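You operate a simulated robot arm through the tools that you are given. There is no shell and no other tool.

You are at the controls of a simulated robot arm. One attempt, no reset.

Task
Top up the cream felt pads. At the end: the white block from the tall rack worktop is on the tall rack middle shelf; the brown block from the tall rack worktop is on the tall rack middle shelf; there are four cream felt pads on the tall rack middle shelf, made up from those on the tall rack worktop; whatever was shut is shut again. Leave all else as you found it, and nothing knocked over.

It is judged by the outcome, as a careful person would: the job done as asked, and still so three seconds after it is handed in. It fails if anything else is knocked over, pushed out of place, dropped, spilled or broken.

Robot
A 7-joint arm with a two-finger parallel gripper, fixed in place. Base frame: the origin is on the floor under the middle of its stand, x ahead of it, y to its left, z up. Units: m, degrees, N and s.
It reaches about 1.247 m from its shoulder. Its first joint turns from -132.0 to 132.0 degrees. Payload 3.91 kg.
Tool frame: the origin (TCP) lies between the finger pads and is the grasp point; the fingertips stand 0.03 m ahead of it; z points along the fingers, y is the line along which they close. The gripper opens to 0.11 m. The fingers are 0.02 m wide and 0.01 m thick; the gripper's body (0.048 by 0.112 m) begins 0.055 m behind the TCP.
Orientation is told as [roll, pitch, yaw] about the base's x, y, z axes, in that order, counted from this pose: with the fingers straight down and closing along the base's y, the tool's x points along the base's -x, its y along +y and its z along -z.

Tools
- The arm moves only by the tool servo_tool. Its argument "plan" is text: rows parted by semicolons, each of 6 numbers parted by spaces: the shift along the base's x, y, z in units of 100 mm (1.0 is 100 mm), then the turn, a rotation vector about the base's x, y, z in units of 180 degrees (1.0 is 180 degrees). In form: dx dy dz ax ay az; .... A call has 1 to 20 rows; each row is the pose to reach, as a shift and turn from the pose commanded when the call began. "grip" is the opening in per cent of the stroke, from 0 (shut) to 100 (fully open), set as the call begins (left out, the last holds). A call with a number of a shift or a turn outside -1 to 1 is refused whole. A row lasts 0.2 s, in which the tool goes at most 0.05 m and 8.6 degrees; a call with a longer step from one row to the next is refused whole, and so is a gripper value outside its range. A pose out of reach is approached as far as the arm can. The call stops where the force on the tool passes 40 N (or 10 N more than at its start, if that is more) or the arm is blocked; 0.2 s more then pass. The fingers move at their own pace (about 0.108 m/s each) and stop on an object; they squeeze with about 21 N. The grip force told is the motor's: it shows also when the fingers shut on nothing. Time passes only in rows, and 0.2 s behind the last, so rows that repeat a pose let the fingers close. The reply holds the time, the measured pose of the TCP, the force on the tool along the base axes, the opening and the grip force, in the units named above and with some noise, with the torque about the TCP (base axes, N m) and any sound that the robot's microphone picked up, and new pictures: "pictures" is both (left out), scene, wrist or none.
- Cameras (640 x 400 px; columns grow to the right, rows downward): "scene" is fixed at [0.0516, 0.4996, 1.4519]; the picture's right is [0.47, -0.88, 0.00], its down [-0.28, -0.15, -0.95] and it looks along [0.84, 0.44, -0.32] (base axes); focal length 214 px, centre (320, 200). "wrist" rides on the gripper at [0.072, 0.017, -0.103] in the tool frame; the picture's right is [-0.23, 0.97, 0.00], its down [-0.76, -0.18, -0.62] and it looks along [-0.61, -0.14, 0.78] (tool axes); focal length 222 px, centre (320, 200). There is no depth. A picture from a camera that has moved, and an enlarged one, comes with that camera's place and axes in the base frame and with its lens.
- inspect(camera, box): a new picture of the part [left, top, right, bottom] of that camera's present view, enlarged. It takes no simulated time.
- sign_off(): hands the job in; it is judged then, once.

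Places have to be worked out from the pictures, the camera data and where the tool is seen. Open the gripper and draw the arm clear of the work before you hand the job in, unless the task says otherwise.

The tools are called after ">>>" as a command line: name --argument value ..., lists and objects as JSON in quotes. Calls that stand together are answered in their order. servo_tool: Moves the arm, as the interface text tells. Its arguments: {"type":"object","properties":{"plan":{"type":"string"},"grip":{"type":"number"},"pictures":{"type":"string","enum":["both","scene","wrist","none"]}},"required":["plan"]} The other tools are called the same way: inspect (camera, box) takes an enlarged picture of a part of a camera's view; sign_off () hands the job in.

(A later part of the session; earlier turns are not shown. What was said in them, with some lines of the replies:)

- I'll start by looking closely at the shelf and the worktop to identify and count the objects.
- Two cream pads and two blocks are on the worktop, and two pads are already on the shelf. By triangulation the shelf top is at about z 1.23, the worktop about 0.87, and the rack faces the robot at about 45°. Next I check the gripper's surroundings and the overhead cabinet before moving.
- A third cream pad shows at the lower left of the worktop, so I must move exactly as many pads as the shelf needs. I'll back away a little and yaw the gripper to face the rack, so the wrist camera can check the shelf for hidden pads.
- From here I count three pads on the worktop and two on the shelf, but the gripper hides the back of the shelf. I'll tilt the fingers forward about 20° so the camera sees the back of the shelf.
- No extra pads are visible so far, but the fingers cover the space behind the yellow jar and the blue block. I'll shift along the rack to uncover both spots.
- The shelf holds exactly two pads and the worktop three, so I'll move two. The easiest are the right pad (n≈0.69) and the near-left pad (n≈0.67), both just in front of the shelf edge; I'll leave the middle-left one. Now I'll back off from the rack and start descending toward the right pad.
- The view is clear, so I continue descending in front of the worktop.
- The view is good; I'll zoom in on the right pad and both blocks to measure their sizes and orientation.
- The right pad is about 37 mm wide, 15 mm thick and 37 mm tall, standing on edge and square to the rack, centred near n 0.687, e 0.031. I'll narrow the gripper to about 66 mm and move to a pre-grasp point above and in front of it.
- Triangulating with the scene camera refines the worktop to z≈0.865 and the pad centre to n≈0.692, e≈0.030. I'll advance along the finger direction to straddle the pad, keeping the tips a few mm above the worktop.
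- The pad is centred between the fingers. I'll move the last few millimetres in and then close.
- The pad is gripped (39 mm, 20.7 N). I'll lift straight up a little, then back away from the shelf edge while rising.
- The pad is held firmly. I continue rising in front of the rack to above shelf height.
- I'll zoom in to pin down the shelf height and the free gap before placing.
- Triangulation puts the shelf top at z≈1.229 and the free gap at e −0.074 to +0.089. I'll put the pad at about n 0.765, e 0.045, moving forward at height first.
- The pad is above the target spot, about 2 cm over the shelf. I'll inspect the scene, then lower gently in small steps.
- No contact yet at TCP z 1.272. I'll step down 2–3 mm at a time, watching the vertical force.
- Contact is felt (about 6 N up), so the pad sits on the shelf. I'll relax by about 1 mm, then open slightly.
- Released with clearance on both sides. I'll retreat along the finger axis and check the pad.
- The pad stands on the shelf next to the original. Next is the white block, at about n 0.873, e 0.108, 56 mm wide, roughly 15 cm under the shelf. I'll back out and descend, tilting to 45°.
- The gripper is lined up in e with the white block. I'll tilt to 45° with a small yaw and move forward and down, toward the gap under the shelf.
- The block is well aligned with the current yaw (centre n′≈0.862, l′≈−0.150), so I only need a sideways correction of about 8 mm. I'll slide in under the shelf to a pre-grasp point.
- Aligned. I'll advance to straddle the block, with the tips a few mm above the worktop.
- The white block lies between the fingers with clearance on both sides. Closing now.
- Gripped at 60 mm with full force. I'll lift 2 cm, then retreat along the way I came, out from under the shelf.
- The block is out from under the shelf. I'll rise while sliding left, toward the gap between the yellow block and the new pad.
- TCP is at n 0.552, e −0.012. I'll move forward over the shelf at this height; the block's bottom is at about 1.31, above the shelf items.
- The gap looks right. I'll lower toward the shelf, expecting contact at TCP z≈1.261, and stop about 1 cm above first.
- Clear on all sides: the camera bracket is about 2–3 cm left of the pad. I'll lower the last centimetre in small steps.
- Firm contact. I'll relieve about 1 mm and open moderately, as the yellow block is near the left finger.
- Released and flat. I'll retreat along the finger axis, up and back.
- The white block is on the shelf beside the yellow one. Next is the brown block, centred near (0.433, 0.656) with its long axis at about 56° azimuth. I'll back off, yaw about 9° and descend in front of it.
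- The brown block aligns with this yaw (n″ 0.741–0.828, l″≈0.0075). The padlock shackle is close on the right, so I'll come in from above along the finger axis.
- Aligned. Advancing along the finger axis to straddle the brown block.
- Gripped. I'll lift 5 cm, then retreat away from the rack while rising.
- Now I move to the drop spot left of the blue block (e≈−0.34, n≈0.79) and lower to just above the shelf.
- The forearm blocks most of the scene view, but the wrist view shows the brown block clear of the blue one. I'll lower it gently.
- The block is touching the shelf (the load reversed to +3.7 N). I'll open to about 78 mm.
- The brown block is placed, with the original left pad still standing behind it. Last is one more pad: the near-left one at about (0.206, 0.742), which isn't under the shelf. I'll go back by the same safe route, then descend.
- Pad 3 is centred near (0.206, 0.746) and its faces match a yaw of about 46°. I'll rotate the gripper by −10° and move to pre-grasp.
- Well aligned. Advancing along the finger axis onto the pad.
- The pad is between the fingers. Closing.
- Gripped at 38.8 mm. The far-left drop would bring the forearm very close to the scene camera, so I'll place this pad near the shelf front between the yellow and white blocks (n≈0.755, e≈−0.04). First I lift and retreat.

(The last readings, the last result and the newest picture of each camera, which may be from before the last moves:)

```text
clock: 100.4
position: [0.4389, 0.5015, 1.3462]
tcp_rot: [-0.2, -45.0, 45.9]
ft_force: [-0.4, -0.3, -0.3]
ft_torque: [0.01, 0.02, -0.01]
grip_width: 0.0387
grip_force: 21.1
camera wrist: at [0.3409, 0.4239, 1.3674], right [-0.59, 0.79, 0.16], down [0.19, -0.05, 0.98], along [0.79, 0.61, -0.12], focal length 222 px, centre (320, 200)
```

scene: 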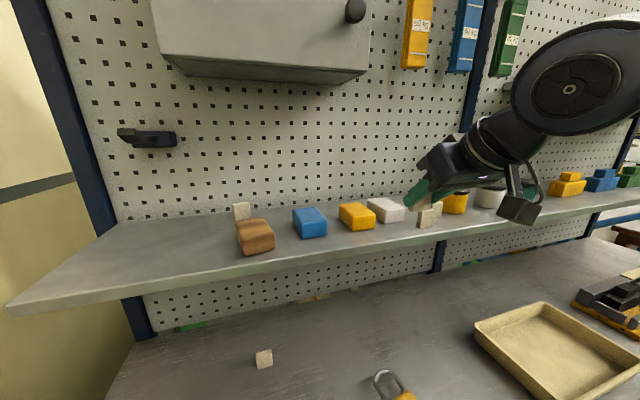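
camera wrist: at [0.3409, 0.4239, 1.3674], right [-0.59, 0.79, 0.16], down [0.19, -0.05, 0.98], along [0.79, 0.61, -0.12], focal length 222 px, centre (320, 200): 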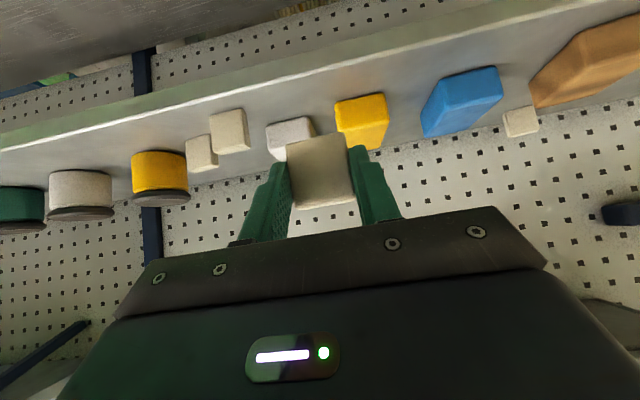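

>>> inspect --camera "wrist" --box '[180, 60, 420, 200]'

>>> servo_tool --plan "0.22 0.15 0 0 0 0; 0.44 0.3 0 0 0 0; 0.658 0.446 -0.1 0 0 0; 0.658 0.446 -0.3 0 0 0; 0.658 0.446 -0.5 0 0 0; 0.658 0.446 -0.65 0 0 0; 0.658 0.446 -0.65 0 0 0" --pictures "both"

>>> inspect --camera "scene" --box '[320, 160, 480, 260]'

```text
2.67 times, centred on (300, 130) of wrist
camera zoom: at [0.3409, 0.4239, 1.3674], right [-0.59, 0.79, 0.16], down [0.19, -0.05, 0.98], along [0.79, 0.61, -0.12], focal length 592 px, centre (373, 387)
```

zoom: 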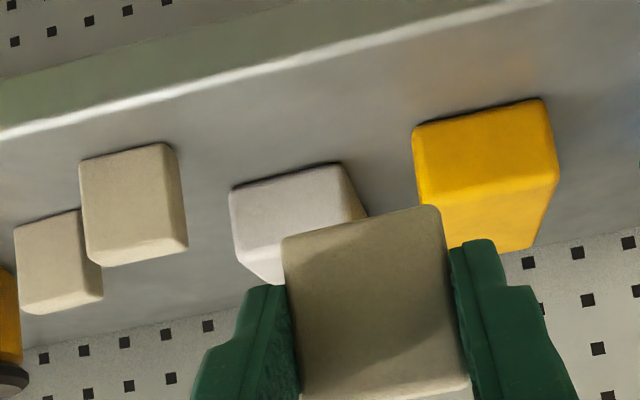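

```text
clock: 102.0
position: [0.5043, 0.544, 1.282]
tcp_rot: [-0.3, -45.1, 46.1]
ft_force: [0.3, -0.4, 0.3]
ft_torque: [0.02, -0.02, -0.01]
grip_width: 0.0387
grip_force: 20.3
camera wrist: at [0.406, 0.4673, 1.3038], right [-0.59, 0.79, 0.16], down [0.19, -0.05, 0.98], along [0.79, 0.61, -0.12], focal length 222 px, centre (320, 200)
```

scene: 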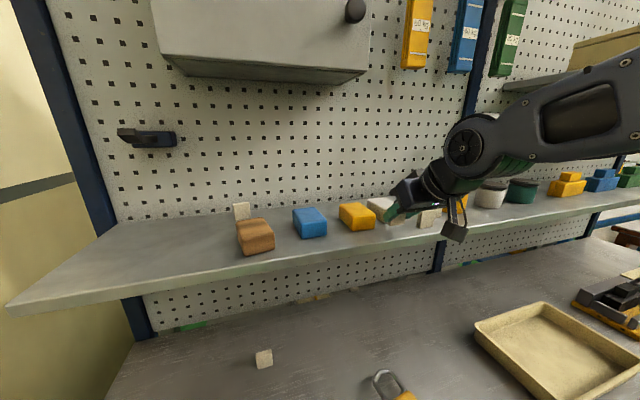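
wrist: 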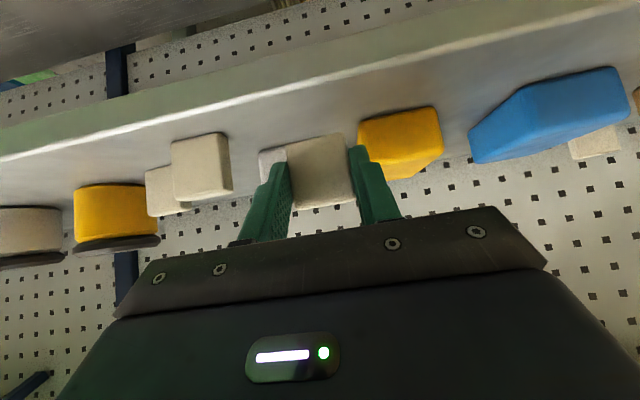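

```text
4.00 times, centred on (400, 210) of scene
camera zoom: at [0.0516, 0.4996, 1.4519], right [0.47, -0.88, 0.0], down [-0.28, -0.15, -0.95], along [0.84, 0.44, -0.32], focal length 858 px, centre (0, 160)
```

zoom: 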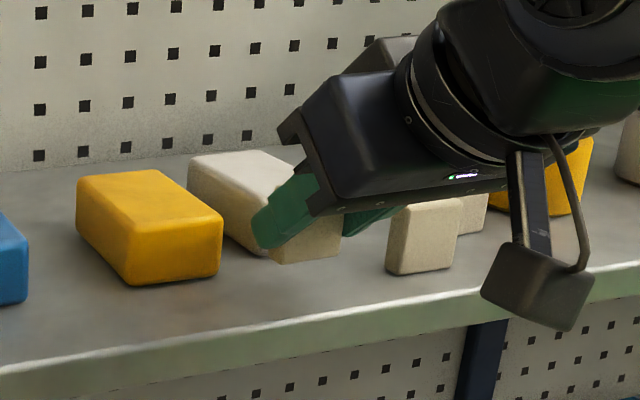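

Position is good: pad centre n≈0.753, e≈−0.038, clear of the yellow and white blocks and pad 1. I'll lower the rest gently.

>>> servo_tool --plan "0 0 -0.05 0 0 0; 0 0 -0.1 0 0 0; 0 0 -0.15 0 0 0; 0 0 -0.18 0 0 0; 0 0 -0.18 0 0 0" --pictures "none"

>>> servo_tool --plan "0 0 -0.01 0 0 0; 0 0 -0.018 0 0 0; 0 0 -0.018 0 0 0" --pictures "wrist"

>>> inspect --camera "scene" --box '[360, 190, 440, 240]'

```text
clock: 103.2
position: [0.5029, 0.5445, 1.2631]
tcp_rot: [-0.3, -45.1, 46.0]
ft_force: [-0.2, 0.2, 0.2]
ft_torque: [0.06, -0.04, 0.01]
grip_width: 0.0388
grip_force: 20.8
```

```text
clock: 104.0
position: [0.5033, 0.544, 1.2623]
tcp_rot: [-0.3, -45.1, 46.0]
ft_force: [-0.6, -0.4, -0.6]
ft_torque: [-0.01, -0.02, -0.01]
grip_width: 0.0384
grip_force: 21.4
camera wrist: at [0.4058, 0.4671, 1.2846], right [-0.59, 0.79, 0.16], down [0.19, -0.05, 0.98], along [0.79, 0.61, -0.12], focal length 222 px, centre (320, 200)
```

wrist: 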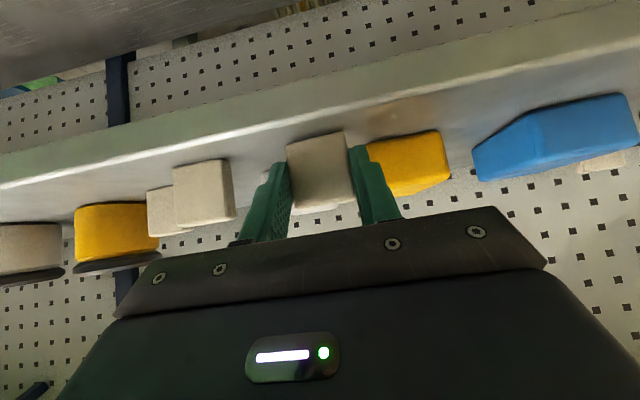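

```text
8.00 times, centred on (400, 215) of scene
camera zoom: at [0.0516, 0.4996, 1.4519], right [0.47, -0.88, 0.0], down [-0.28, -0.15, -0.95], along [0.84, 0.44, -0.32], focal length 1716 px, centre (-320, 80)
```

zoom: 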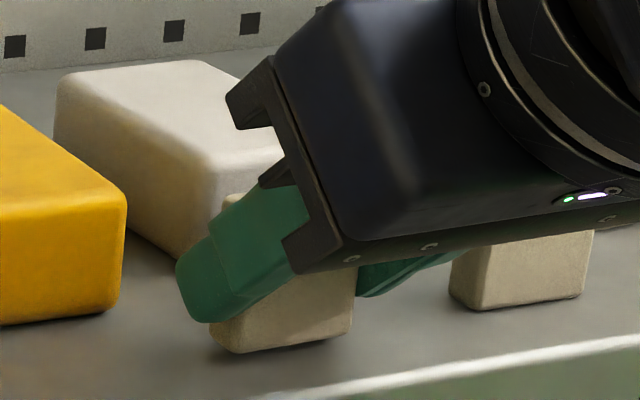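

About 2 mm remain; I'll continue in 1 mm steps.

>>> servo_tool --plan "0 0 -0.008 0 0 0; 0 0 -0.015 0 0 0; 0 0 -0.015 0 0 0" --pictures "none"

>>> servo_tool --plan "0 0 -0.005 0 0 0; 0 0 -0.01 0 0 0; 0 0 -0.01 0 0 0" --pictures "none"

```text
clock: 104.8
position: [0.5037, 0.5442, 1.261]
tcp_rot: [-0.3, -45.1, 46.0]
ft_force: [-0.5, 0.4, 0.2]
ft_torque: [0.0, -0.01, 0.0]
grip_width: 0.0388
grip_force: 20.7
```

```text
clock: 105.6
position: [0.5052, 0.5442, 1.2608]
tcp_rot: [-0.4, -45.2, 45.9]
ft_force: [0.3, -1.0, 1.9]
ft_torque: [0.06, 0.0, 0.01]
grip_width: 0.0386
grip_force: 20.7
```

>>> servo_tool --plan "0 0 -0.004 0 0 0; 0 0 -0.008 0 0 0; 0 0 -0.008 0 0 0" --pictures "wrist"

>>> inspect --camera "scene" --box '[360, 190, 440, 240]'

```text
clock: 106.4
position: [0.5038, 0.5449, 1.2597]
tcp_rot: [-0.2, -45.1, 46.1]
ft_force: [1.3, 0.7, 11.7]
ft_torque: [0.18, -0.12, -0.01]
grip_width: 0.0385
grip_force: 20.8
camera wrist: at [0.4061, 0.4673, 1.2818], right [-0.59, 0.79, 0.16], down [0.19, -0.05, 0.98], along [0.79, 0.61, -0.12], focal length 222 px, centre (320, 200)
```

wrist: 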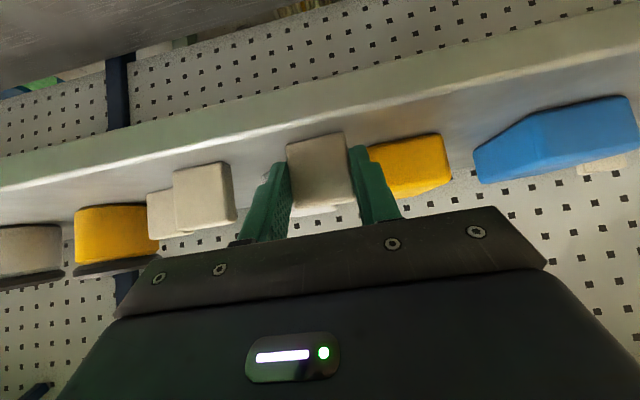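

```text
8.00 times, centred on (400, 215) of scene
camera zoom: at [0.0516, 0.4996, 1.4519], right [0.47, -0.88, 0.0], down [-0.28, -0.15, -0.95], along [0.84, 0.44, -0.32], focal length 1716 px, centre (-320, 80)
```

zoom: 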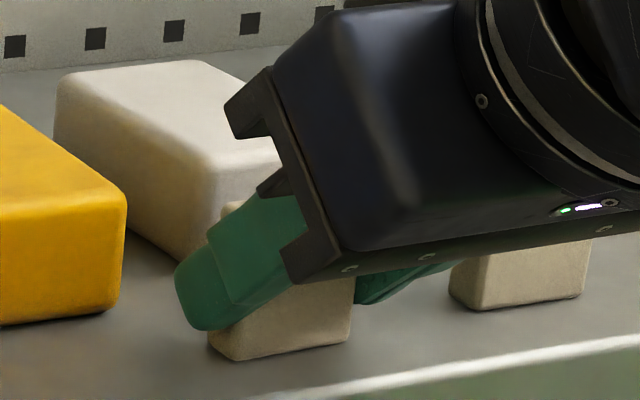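

The pad is seated on the shelf. I'll relieve slightly and open to about 56 mm.

>>> servo_tool --plan "0 0 0.007 0 0 0; 0 0 0.007 0 0 0" --pictures "none"

>>> servo_tool --plan "0 0 0 0 0 0; 0 0 0 0 0 0; 0 0 0 0 0 0" --grip 51 --pictures "wrist"

>>> inspect --camera "wrist" --box '[220, 90, 440, 250]'

>>> inspect --camera "scene" --box '[360, 190, 440, 240]'

```text
clock: 107.0
position: [0.5031, 0.5446, 1.2599]
tcp_rot: [-0.3, -45.1, 46.0]
ft_force: [1.5, -0.7, 7.8]
ft_torque: [0.09, -0.08, -0.01]
grip_width: 0.0388
grip_force: 20.7
```

```text
clock: 107.8
position: [0.5038, 0.5434, 1.26]
tcp_rot: [-0.3, -44.9, 46.1]
ft_force: [0.0, 0.6, -0.4]
ft_torque: [0.0, -0.03, 0.02]
grip_width: 0.0562
grip_force: 0.1
camera wrist: at [0.4057, 0.4675, 1.2818], right [-0.59, 0.79, 0.16], down [0.19, -0.05, 0.98], along [0.79, 0.61, -0.12], focal length 222 px, centre (320, 200)
```

wrist: 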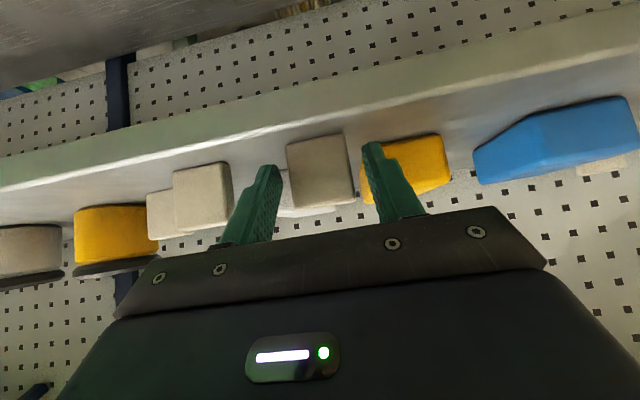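

```text
2.50 times, centred on (330, 170) of wrist
camera zoom: at [0.4057, 0.4675, 1.2818], right [-0.59, 0.79, 0.16], down [0.19, -0.05, 0.98], along [0.79, 0.61, -0.12], focal length 555 px, centre (295, 275)
```

zoom: 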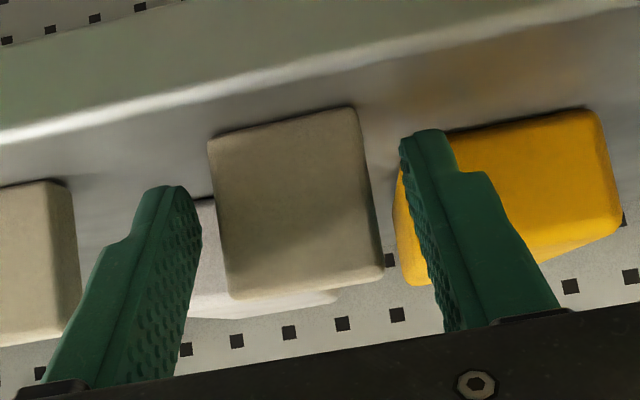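

```text
8.00 times, centred on (400, 215) of scene
camera zoom: at [0.0516, 0.4996, 1.4519], right [0.47, -0.88, 0.0], down [-0.28, -0.15, -0.95], along [0.84, 0.44, -0.32], focal length 1716 px, centre (-320, 80)
```

zoom: 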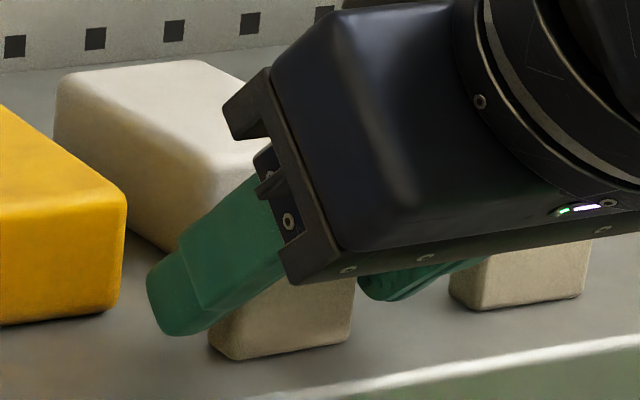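

The pad stands free with gaps on both sides. I'll retreat along the finger axis, up and away.

>>> servo_tool --plan "-0.07 -0.073 0.1 0 0 0; -0.15 -0.156 0.22 0 0 0; -0.25 -0.26 0.36 0 0 0; -0.36 -0.375 0.52 0 0 0; -0.49 -0.51 0.7 0 0 0; -0.65 -0.67 0.85 0 0 0; -0.85 -0.88 0.95 0 0 0; -0.85 -0.88 0.95 0 0 0" --pictures "both"

>>> servo_tool --plan "0.1 -0.25 0.1 0 0 0; 0.2 -0.5 0.2 0 0 0; 0.3 -0.75 0.3 0 0 0; 0.4 -1 0.4 0 0 0; 0.4 -1 0.4 0 0 0" --grip 80 --pictures "both"

```text
clock: 109.6
position: [0.4193, 0.4552, 1.3566]
tcp_rot: [-0.3, -45.0, 46.1]
ft_force: [-0.3, 0.3, 1.3]
ft_torque: [0.02, 0.03, -0.02]
grip_width: 0.056
grip_force: 0.0
camera wrist: at [0.321, 0.3779, 1.3783], right [-0.59, 0.79, 0.16], down [0.19, -0.05, 0.98], along [0.79, 0.6, -0.12], focal length 222 px, centre (320, 200)
```

scene: 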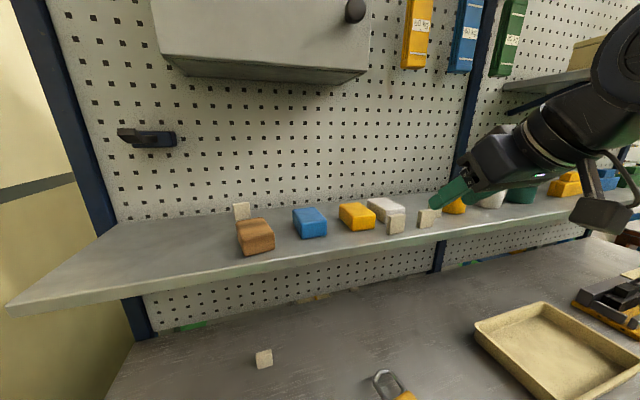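
wrist: 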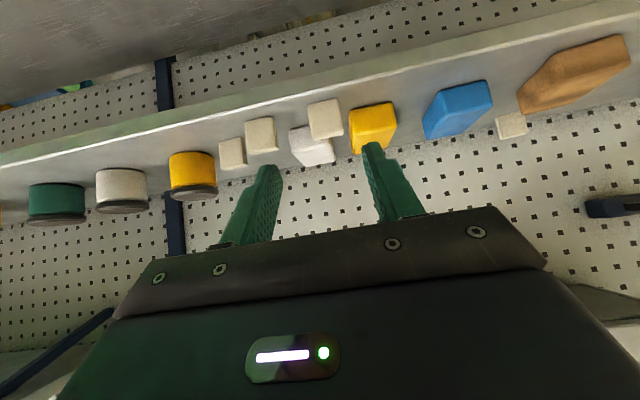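

```text
clock: 110.8
position: [0.4586, 0.3567, 1.3953]
tcp_rot: [-0.3, -44.9, 46.0]
ft_force: [0.7, 0.5, 0.2]
ft_torque: [-0.03, -0.06, -0.01]
grip_width: 0.088
grip_force: 0.0
camera wrist: at [0.3603, 0.2789, 1.4176], right [-0.59, 0.79, 0.16], down [0.19, -0.05, 0.98], along [0.79, 0.61, -0.12], focal length 222 px, centre (320, 200)
```

scene: 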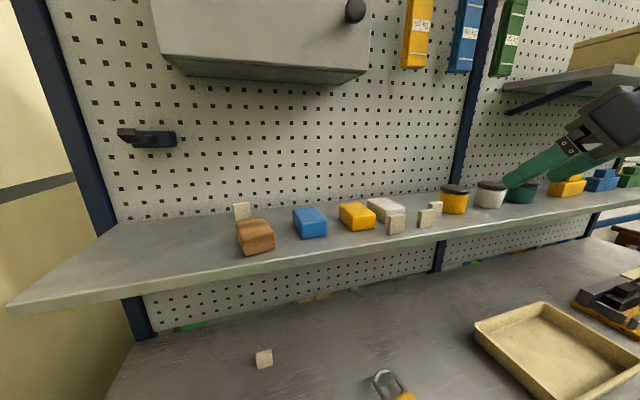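
wrist: 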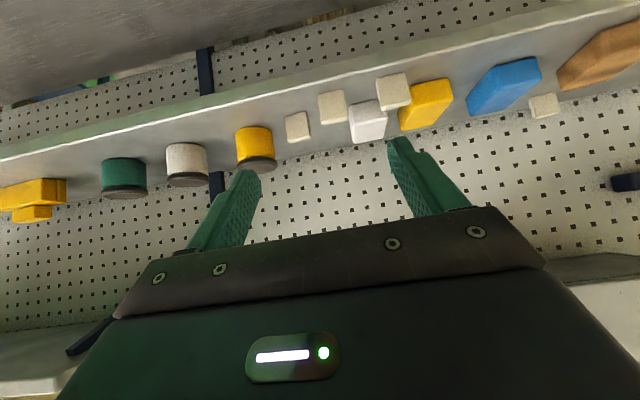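

All pieces look placed. I'll check closely: four pads and both blocks on the shelf, everything else as it was.

>>> inspect --camera "scene" --box '[210, 170, 480, 280]'

>>> inspect --camera "scene" --box '[200, 280, 640, 400]'

>>> inspect --camera "wrist" --box '[220, 30, 620, 190]'

```text
2.37 times, centred on (345, 225) of scene
camera zoom: at [0.0516, 0.4996, 1.4519], right [0.47, -0.88, 0.0], down [-0.28, -0.15, -0.95], along [0.84, 0.44, -0.32], focal length 508 px, centre (261, 141)
```

zoom: 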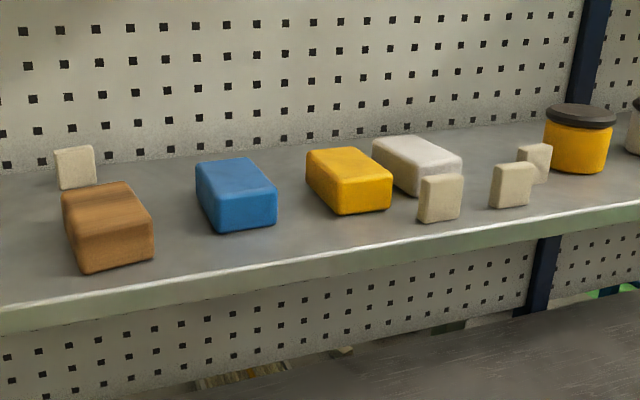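

```text
1.45 times, centred on (420, 340) of scene
camera zoom: at [0.0516, 0.4996, 1.4519], right [0.47, -0.88, 0.0], down [-0.28, -0.15, -0.95], along [0.84, 0.44, -0.32], focal length 312 px, centre (174, -4)
```

zoom: 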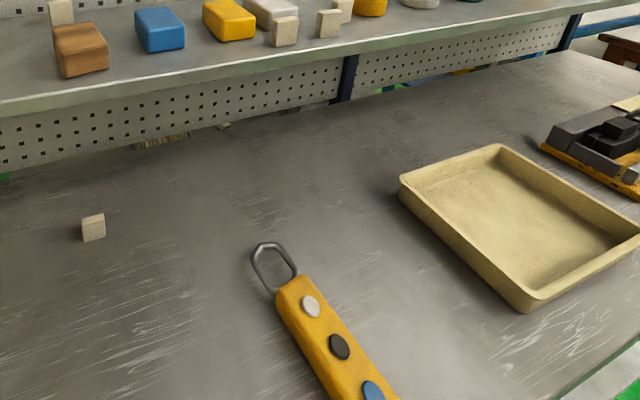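

```text
1.60 times, centred on (420, 110) of wrist
camera zoom: at [0.3603, 0.2789, 1.4176], right [-0.59, 0.79, 0.16], down [0.19, -0.05, 0.98], along [0.79, 0.61, -0.12], focal length 355 px, centre (160, 344)
```

zoom: 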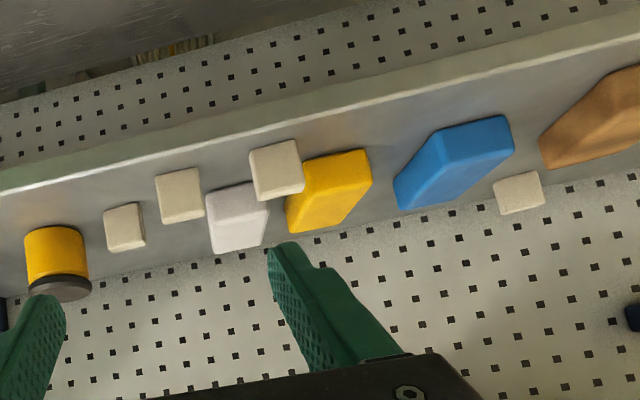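

All four pads and both blocks stand on the shelf, and the worktop items are undisturbed. I'll draw the arm back a little further before handing in.

>>> servo_tool --plan "-0.15 -0.15 0.1 0 0 0; -0.3 -0.3 0.2 0 0 0; -0.45 -0.45 0.3 0 0 0; -0.6 -0.6 0.3 0 0 0; -0.6 -0.6 0.3 0 0 0" --pictures "scene"

```text
clock: 112.0
position: [0.3998, 0.2966, 1.4256]
tcp_rot: [-0.3, -45.0, 46.0]
ft_force: [0.6, -0.6, 1.1]
ft_torque: [0.02, -0.01, 0.02]
grip_width: 0.0881
grip_force: 0.0
```

scene: 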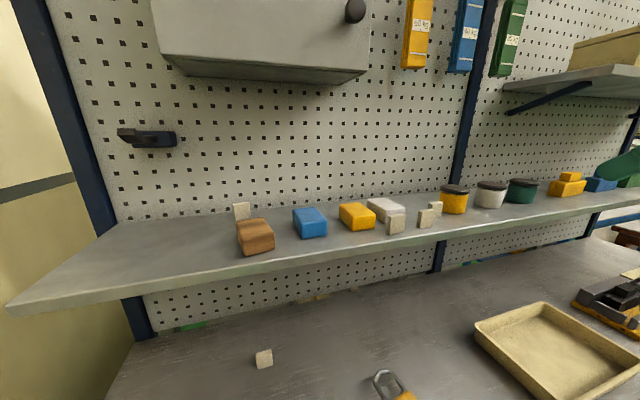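

The arm is clear, the gripper is open and empty, the cabinet is still shut, and everything is stable. Handing in.

>>> sign_off

```text
The job is handed in.
```

The job is handed in. The white block, the brown block and four cream felt pads are now on the tall rack middle shelf, all standing where I set them.

- **Pads:** the shelf already had two, so I moved two of the three from the worktop. The third pad stays on the worktop where it was.
- **Shut items:** I didn't open anything. The overhead cabinet stayed shut throughout.
- **Everything else:** in the last pictures nothing was knocked over, and the padlock, tray, jars and other blocks looked undisturbed.

The gripper is open and empty, and the arm is drawn back clear of the rack.
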